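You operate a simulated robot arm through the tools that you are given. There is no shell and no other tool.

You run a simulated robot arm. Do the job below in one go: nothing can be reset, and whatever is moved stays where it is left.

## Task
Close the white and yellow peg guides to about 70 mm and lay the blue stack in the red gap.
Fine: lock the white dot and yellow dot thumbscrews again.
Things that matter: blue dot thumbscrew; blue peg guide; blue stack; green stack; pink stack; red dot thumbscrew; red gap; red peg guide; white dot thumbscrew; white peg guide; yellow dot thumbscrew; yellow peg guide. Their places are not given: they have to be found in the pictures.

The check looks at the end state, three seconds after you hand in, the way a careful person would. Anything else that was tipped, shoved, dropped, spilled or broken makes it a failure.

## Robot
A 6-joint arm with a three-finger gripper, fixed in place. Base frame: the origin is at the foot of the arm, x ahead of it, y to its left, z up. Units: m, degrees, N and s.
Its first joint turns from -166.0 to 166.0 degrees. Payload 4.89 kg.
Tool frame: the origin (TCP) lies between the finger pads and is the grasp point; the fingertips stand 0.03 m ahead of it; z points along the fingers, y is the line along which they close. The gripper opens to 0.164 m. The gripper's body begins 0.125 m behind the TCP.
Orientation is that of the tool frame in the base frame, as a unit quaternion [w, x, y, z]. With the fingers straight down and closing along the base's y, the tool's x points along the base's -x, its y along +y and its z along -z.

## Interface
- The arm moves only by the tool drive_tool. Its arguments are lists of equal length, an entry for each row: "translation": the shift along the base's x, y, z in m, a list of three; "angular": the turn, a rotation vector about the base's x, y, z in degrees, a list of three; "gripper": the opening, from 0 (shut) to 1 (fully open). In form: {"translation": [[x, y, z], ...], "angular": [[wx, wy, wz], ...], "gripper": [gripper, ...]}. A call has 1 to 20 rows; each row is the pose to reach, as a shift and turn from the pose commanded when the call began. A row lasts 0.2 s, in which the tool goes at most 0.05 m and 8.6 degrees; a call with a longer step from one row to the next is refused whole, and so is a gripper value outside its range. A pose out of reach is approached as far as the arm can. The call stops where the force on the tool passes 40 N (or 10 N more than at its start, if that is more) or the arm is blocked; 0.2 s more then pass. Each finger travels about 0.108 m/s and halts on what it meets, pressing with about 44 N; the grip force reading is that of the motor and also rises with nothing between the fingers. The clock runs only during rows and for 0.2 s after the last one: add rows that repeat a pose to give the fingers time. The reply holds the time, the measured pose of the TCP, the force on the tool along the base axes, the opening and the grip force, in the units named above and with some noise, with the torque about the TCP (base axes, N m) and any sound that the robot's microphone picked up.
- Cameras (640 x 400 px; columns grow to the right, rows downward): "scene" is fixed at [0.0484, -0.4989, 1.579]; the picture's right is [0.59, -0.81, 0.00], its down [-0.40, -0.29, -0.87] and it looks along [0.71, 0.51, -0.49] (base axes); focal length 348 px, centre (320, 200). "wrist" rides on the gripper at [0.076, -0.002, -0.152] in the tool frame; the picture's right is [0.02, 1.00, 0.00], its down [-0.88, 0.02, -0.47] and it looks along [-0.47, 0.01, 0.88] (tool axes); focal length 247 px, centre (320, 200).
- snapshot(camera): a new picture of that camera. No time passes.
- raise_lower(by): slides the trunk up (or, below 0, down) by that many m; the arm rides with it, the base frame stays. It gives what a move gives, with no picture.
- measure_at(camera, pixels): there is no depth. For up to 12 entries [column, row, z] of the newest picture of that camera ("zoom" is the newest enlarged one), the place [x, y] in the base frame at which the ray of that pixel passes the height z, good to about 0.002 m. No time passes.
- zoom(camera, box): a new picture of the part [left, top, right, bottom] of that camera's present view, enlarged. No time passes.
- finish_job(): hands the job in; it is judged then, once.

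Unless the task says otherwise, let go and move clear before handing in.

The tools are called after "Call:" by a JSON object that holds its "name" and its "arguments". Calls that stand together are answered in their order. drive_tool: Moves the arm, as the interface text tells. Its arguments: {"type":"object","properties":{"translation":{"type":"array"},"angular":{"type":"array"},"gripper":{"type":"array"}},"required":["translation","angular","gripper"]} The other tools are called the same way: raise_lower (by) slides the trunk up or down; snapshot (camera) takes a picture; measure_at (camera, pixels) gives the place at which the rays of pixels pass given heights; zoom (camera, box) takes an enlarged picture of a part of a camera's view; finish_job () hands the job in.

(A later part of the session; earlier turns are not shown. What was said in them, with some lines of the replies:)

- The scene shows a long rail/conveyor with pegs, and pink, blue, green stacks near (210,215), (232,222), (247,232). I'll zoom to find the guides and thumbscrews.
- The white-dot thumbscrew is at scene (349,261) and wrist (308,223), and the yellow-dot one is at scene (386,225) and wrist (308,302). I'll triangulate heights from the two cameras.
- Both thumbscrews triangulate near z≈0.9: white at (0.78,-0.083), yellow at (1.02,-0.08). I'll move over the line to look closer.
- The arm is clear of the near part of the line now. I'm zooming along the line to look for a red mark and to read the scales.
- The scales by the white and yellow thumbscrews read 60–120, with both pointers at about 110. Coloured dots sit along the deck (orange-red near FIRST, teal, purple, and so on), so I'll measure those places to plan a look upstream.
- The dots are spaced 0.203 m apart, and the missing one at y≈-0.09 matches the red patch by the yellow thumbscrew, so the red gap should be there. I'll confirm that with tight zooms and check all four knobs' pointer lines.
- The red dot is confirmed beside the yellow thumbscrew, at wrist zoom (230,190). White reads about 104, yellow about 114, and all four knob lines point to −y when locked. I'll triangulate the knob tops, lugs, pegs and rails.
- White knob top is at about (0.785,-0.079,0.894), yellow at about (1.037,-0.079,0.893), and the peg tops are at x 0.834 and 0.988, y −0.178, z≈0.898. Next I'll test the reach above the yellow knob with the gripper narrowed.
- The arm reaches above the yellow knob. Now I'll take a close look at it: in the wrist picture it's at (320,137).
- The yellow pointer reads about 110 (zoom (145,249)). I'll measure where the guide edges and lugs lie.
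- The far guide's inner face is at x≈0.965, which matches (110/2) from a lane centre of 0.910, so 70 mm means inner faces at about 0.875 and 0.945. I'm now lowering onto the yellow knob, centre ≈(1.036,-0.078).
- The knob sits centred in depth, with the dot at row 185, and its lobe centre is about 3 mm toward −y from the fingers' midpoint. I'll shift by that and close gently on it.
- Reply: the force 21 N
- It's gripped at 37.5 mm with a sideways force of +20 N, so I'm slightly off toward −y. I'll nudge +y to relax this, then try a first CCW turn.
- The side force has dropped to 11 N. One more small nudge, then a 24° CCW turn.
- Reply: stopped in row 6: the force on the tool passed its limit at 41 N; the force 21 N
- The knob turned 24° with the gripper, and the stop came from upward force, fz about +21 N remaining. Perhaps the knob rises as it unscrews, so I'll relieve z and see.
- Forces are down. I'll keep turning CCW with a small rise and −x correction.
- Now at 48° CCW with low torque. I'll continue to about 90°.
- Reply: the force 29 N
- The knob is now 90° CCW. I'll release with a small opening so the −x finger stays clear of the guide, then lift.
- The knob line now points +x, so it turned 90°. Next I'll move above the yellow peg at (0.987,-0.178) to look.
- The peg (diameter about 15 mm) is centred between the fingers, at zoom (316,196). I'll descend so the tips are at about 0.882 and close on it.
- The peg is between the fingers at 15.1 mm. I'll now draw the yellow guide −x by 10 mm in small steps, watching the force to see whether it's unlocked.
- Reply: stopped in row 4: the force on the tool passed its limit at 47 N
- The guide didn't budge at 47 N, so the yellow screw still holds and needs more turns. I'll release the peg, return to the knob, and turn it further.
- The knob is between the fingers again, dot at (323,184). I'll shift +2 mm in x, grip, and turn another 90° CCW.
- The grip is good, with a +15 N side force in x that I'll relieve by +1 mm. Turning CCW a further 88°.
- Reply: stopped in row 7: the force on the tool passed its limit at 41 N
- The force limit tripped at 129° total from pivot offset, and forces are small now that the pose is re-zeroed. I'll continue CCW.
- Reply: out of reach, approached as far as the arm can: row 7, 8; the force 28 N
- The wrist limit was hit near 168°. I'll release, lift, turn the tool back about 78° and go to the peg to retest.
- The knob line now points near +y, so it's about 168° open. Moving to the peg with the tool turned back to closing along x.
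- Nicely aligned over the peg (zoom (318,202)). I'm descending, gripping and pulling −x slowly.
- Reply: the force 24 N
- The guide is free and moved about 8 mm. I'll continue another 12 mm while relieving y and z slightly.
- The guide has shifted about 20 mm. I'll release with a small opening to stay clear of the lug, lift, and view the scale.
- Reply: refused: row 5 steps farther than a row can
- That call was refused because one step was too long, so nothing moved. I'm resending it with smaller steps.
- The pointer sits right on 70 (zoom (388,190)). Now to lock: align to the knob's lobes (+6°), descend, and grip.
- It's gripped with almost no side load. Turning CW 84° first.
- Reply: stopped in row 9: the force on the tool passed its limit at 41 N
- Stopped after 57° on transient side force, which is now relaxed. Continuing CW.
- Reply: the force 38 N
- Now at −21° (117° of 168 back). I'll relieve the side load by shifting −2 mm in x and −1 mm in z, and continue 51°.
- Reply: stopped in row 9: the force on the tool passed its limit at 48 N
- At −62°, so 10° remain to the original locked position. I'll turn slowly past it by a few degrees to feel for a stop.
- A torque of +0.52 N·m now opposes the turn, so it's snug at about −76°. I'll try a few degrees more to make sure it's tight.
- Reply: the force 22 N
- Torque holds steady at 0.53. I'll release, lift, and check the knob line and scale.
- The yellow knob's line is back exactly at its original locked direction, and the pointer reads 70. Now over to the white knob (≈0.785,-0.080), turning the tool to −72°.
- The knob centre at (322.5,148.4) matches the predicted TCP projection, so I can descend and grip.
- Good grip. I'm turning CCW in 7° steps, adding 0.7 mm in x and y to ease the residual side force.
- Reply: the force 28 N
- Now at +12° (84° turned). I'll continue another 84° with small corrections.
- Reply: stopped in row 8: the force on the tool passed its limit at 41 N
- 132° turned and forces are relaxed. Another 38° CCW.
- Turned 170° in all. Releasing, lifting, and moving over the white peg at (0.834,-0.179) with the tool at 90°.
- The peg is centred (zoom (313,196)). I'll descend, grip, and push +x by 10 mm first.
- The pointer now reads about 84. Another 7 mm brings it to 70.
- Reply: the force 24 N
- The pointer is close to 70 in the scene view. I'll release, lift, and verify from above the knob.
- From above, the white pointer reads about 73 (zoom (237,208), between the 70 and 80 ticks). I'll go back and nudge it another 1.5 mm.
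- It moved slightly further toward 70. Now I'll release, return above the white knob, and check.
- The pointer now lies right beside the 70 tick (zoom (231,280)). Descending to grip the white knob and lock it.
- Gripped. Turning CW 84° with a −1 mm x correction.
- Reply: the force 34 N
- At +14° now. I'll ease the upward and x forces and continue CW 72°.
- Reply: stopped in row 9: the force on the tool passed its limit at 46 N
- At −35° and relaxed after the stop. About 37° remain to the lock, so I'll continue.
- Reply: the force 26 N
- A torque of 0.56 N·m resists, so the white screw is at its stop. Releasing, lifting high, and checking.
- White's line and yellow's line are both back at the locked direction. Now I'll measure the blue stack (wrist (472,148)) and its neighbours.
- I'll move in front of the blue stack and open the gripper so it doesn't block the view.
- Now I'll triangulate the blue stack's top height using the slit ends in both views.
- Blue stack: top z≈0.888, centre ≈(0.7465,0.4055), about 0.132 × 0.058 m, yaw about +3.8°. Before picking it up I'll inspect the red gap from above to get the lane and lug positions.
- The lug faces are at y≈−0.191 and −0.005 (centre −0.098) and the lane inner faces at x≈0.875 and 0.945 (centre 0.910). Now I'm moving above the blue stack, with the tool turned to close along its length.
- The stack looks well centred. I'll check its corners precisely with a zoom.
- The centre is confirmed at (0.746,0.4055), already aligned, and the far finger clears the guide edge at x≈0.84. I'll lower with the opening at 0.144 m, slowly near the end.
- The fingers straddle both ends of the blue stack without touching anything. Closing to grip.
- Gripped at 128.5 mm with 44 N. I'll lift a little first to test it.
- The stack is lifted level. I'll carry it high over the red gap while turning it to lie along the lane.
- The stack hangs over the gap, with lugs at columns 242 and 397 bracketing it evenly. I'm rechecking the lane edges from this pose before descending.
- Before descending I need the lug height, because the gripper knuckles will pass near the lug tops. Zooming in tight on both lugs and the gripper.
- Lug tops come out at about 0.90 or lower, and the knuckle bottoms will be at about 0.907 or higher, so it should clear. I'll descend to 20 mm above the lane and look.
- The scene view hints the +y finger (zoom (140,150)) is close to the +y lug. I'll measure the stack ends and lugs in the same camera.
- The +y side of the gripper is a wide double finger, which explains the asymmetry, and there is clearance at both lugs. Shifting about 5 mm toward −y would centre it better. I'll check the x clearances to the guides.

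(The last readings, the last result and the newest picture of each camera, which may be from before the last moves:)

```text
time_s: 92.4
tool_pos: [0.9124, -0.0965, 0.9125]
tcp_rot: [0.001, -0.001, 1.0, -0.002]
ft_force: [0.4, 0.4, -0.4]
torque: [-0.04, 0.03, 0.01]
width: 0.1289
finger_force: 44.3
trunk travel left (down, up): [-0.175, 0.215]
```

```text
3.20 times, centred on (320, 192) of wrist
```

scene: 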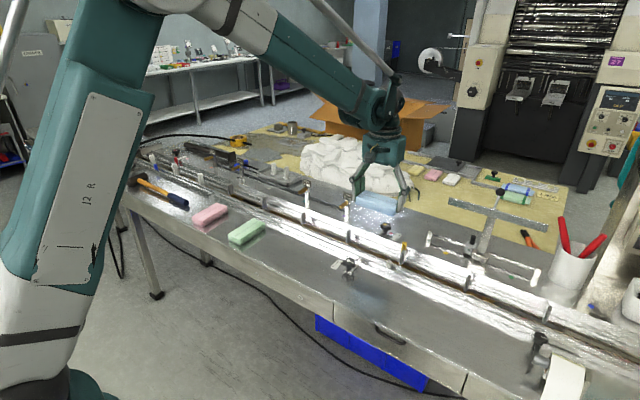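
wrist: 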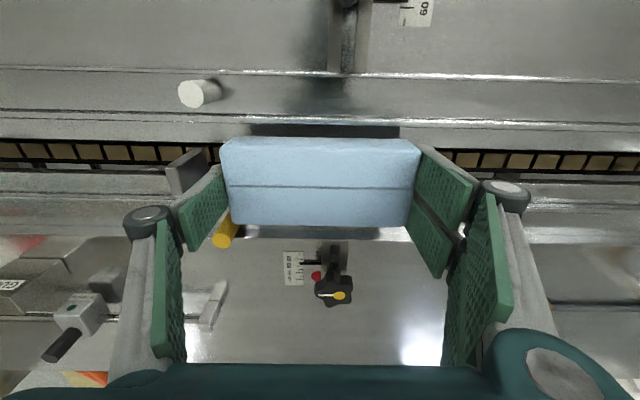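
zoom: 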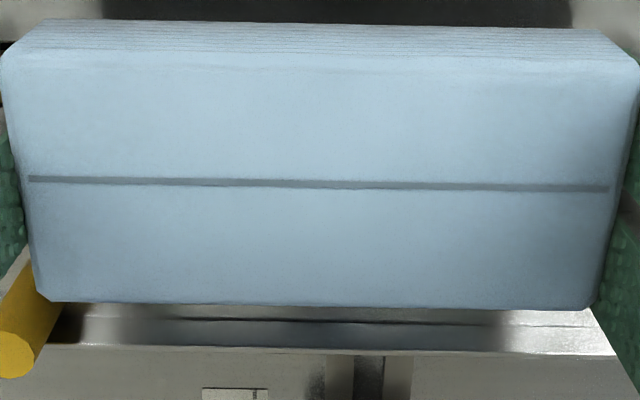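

The lane faces are at 0.878 and 0.944, and the stack spans 0.883–0.942. I'll shift −1.5 mm in x and −5 mm in y, then descend slowly to just above the floor.

Call:
{"name": "drive_tool", "arguments": {"translation": [[-0.0015, -0.005, 0], [-0.0015, -0.005, 0], [-0.0015, -0.005, -0.006], [-0.0015, -0.005, -0.011], [-0.0015, -0.005, -0.016], [-0.0015, -0.005, -0.02], [-0.0015, -0.005, -0.022], [-0.0015, -0.005, -0.023]], "angular": [[0, 0, 0], [0, 0, 0], [0, 0, 0], [0, 0, 0], [0, 0, 0], [0, 0, 0], [0, 0, 0], [0, 0, 0]], "gripper": [0.74, 0.74, 0.74, 0.74, 0.74, 0.74, 0.74, 0.74]}}

Call:
{"name": "zoom", "arguments": {"camera": "scene", "box": [330, 210, 426, 270]}}

Call:
{"name": "snapshot", "arguments": {"camera": "wrist"}}

```text
time_s: 94.2
tool_pos: [0.9102, -0.1027, 0.8898]
tcp_rot: [0.001, 0.0, 1.0, -0.001]
ft_force: [0.2, 0.3, -0.9]
torque: [0.0, -0.01, -0.03]
width: 0.1288
finger_force: 44.0
trunk travel left (down, up): [-0.175, 0.215]
```

```text
6.67 times, centred on (378, 240) of scene
```

zoom: 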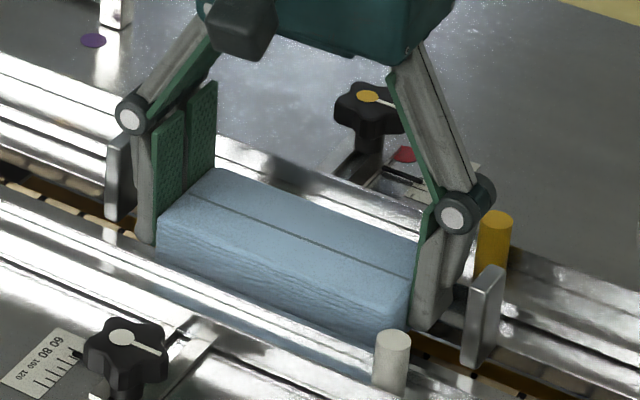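

```text
taken
```

wrist: 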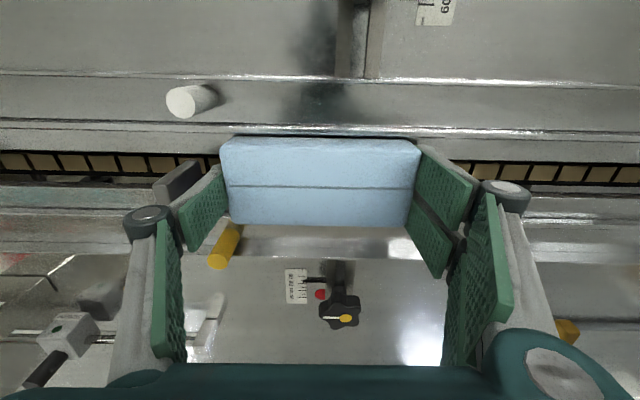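

The stack is inside the lane with no contact yet. Lowering the last few millimetres, watching fz.

Call:
{"name": "drive_tool", "arguments": {"translation": [[0, 0, -0.001], [0, 0, -0.002], [0, 0, -0.003], [0, 0, -0.003]], "angular": [[0, 0, 0], [0, 0, 0], [0, 0, 0], [0, 0, 0]], "gripper": [0.74, 0.74, 0.74, 0.74]}}

Call:
{"name": "zoom", "arguments": {"camera": "scene", "box": [370, 230, 418, 260]}}

```text
time_s: 95.2
tool_pos: [0.91, -0.1016, 0.8879]
tcp_rot: [0.001, 0.0, 1.0, -0.001]
ft_force: [6.5, -4.1, 22.9]
torque: [0.22, -0.11, -0.02]
width: 0.1289
finger_force: 43.9
trunk travel left (down, up): [-0.175, 0.215]
```

```text
13.33 times, centred on (394, 245) of scene
```

zoom: 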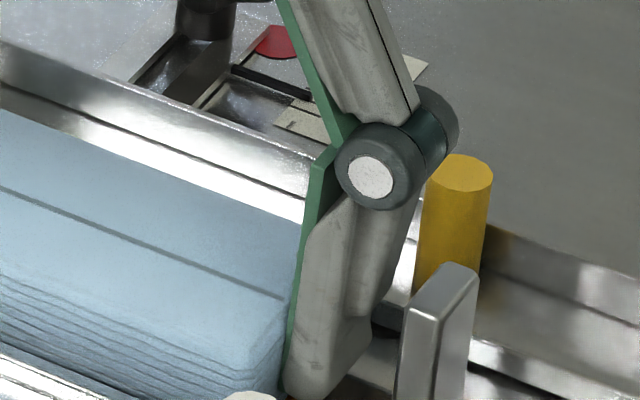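

Contact with the floor (fz≈23 N). I'll open just 3 mm per side, then lift straight up.

Call:
{"name": "drive_tool", "arguments": {"translation": [[0, 0, 0.001], [0, 0, 0.001], [0, 0, 0.001], [0, 0, 0.001]], "angular": [[0, 0, 0], [0, 0, 0], [0, 0, 0], [0, 0, 0]], "gripper": [0.74, 0.8, 0.82, 0.82]}}

Call:
{"name": "zoom", "arguments": {"camera": "scene", "box": [330, 210, 426, 270]}}

Call:
{"name": "snapshot", "arguments": {"camera": "wrist"}}

```text
time_s: 96.2
tool_pos: [0.9109, -0.1013, 0.888]
tcp_rot: [0.001, -0.001, 1.0, -0.001]
ft_force: [0.2, 0.8, 0.0]
torque: [-0.02, 0.01, 0.0]
width: 0.1344
finger_force: 0.1
trunk travel left (down, up): [-0.175, 0.215]
```

```text
6.67 times, centred on (378, 240) of scene
```

zoom: 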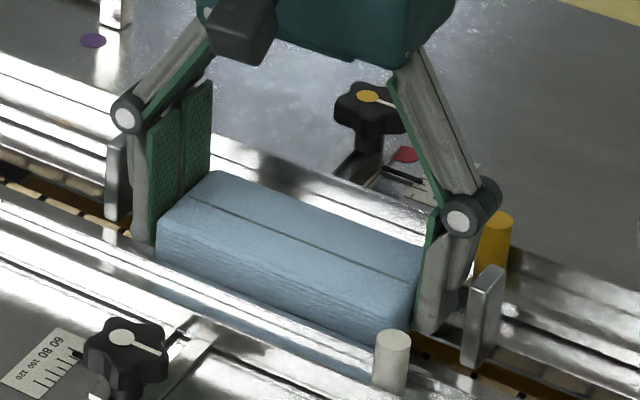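

```text
taken
```

wrist: 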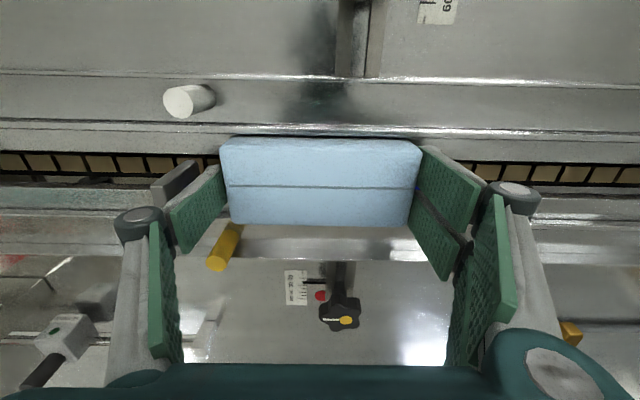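

The stack is released and resting, with zero force on the tool. Lifting straight up.

Call:
{"name": "drive_tool", "arguments": {"translation": [[0, 0, 0.01], [0, 0, 0.03], [0, 0, 0.06], [0, 0, 0.1], [0, 0, 0.14], [0, 0, 0.18], [-0.04, 0, 0.2], [-0.08, 0, 0.22], [-0.12, 0, 0.22]], "angular": [[0, 0, 0], [0, 0, 0], [0, 0, 0], [0, 0, 0], [0, 0, 0], [0, 0, 0], [0, 0, 0], [0, 0, 0], [0, 0, 0]], "gripper": [0.82, 0.82, 0.82, 0.82, 0.9, 1, 1, 1, 1]}}

Call:
{"name": "snapshot", "arguments": {"camera": "wrist"}}

Call:
{"name": "zoom", "arguments": {"camera": "wrist", "box": [224, 110, 416, 230]}}

Call:
{"name": "snapshot", "arguments": {"camera": "scene"}}

Call:
{"name": "zoom", "arguments": {"camera": "scene", "box": [330, 210, 426, 270]}}

```text
time_s: 98.2
tool_pos: [0.7912, -0.1013, 1.1048]
tcp_rot: [0.0, -0.001, 1.0, -0.002]
ft_force: [2.1, 0.2, -0.8]
torque: [-0.01, 0.2, -0.03]
width: 0.1641
finger_force: 0.0
trunk travel left (down, up): [-0.175, 0.215]
```

```text
taken
```

wrist: 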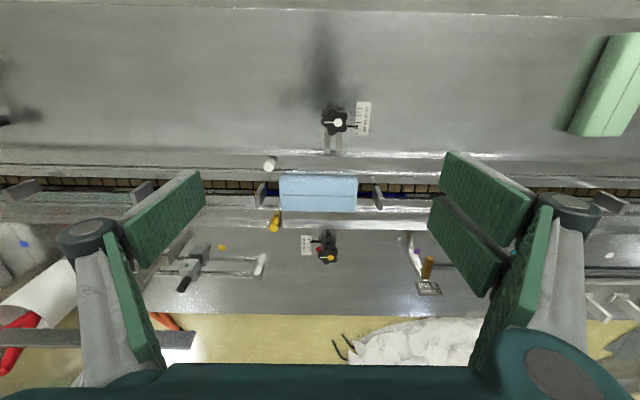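

```text
3.33 times, centred on (320, 170) of wrist
```

zoom: 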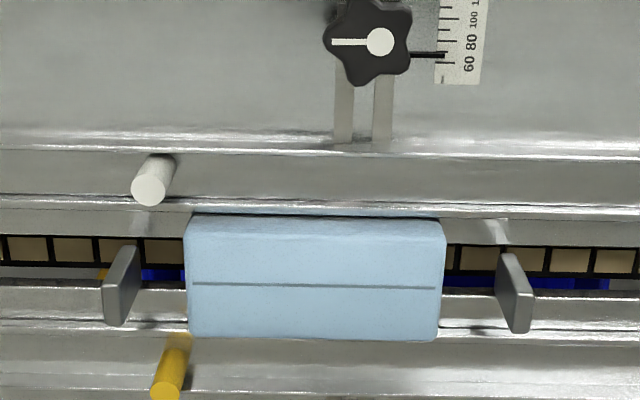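

```text
taken
```

scene: 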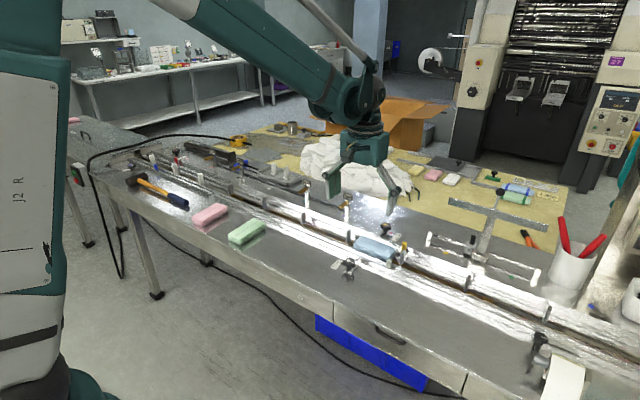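

```text
6.67 times, centred on (378, 240) of scene
```

zoom: 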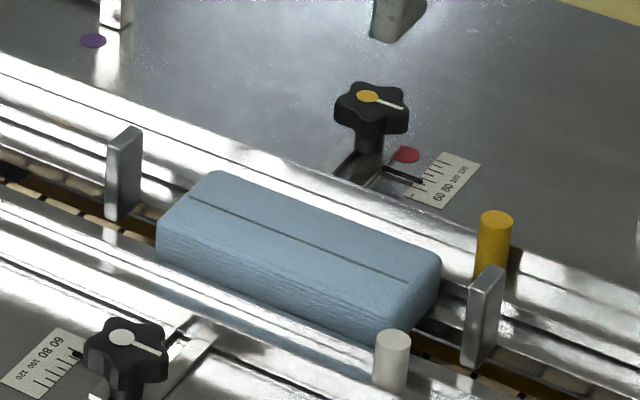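

The blue stack lies flat in the red gap (zoom (315,280)), between both lugs and both guides. Both pointers read about 70, both knob lines are back at the locked direction, and the green and pink stacks haven't moved. The arm is clear, so I'm handing in.

Call:
{"name": "finish_job", "arguments": {}}

```text
The job is handed in.
```

The job is handed in, and the last pictures show everything in place. I haven't seen the result of the check.

- **Guides:** the white and yellow peg guides were slid in. Both pointers read about 70 mm on their scales.
- **Thumbscrews:** the white dot and yellow dot thumbscrews were loosened to free the guides. Both were then turned back until they met firm resistance, with their lines pointing the same way as at the start. I didn't push on the guides afterwards to test that they hold.
- **Blue stack:** it lies flat in the red gap, lengthwise along the lane, and doesn't touch the upright lugs at either end. I took the red gap to be the one beside the red dot, next to the yellow dot thumbscrew.
- **Everything else:** in the last pictures the green and pink stacks and the hammer are where they were at the start. I didn't touch the red and blue guides or their thumbscrews.

The gripper is open and the arm is well clear of the line.
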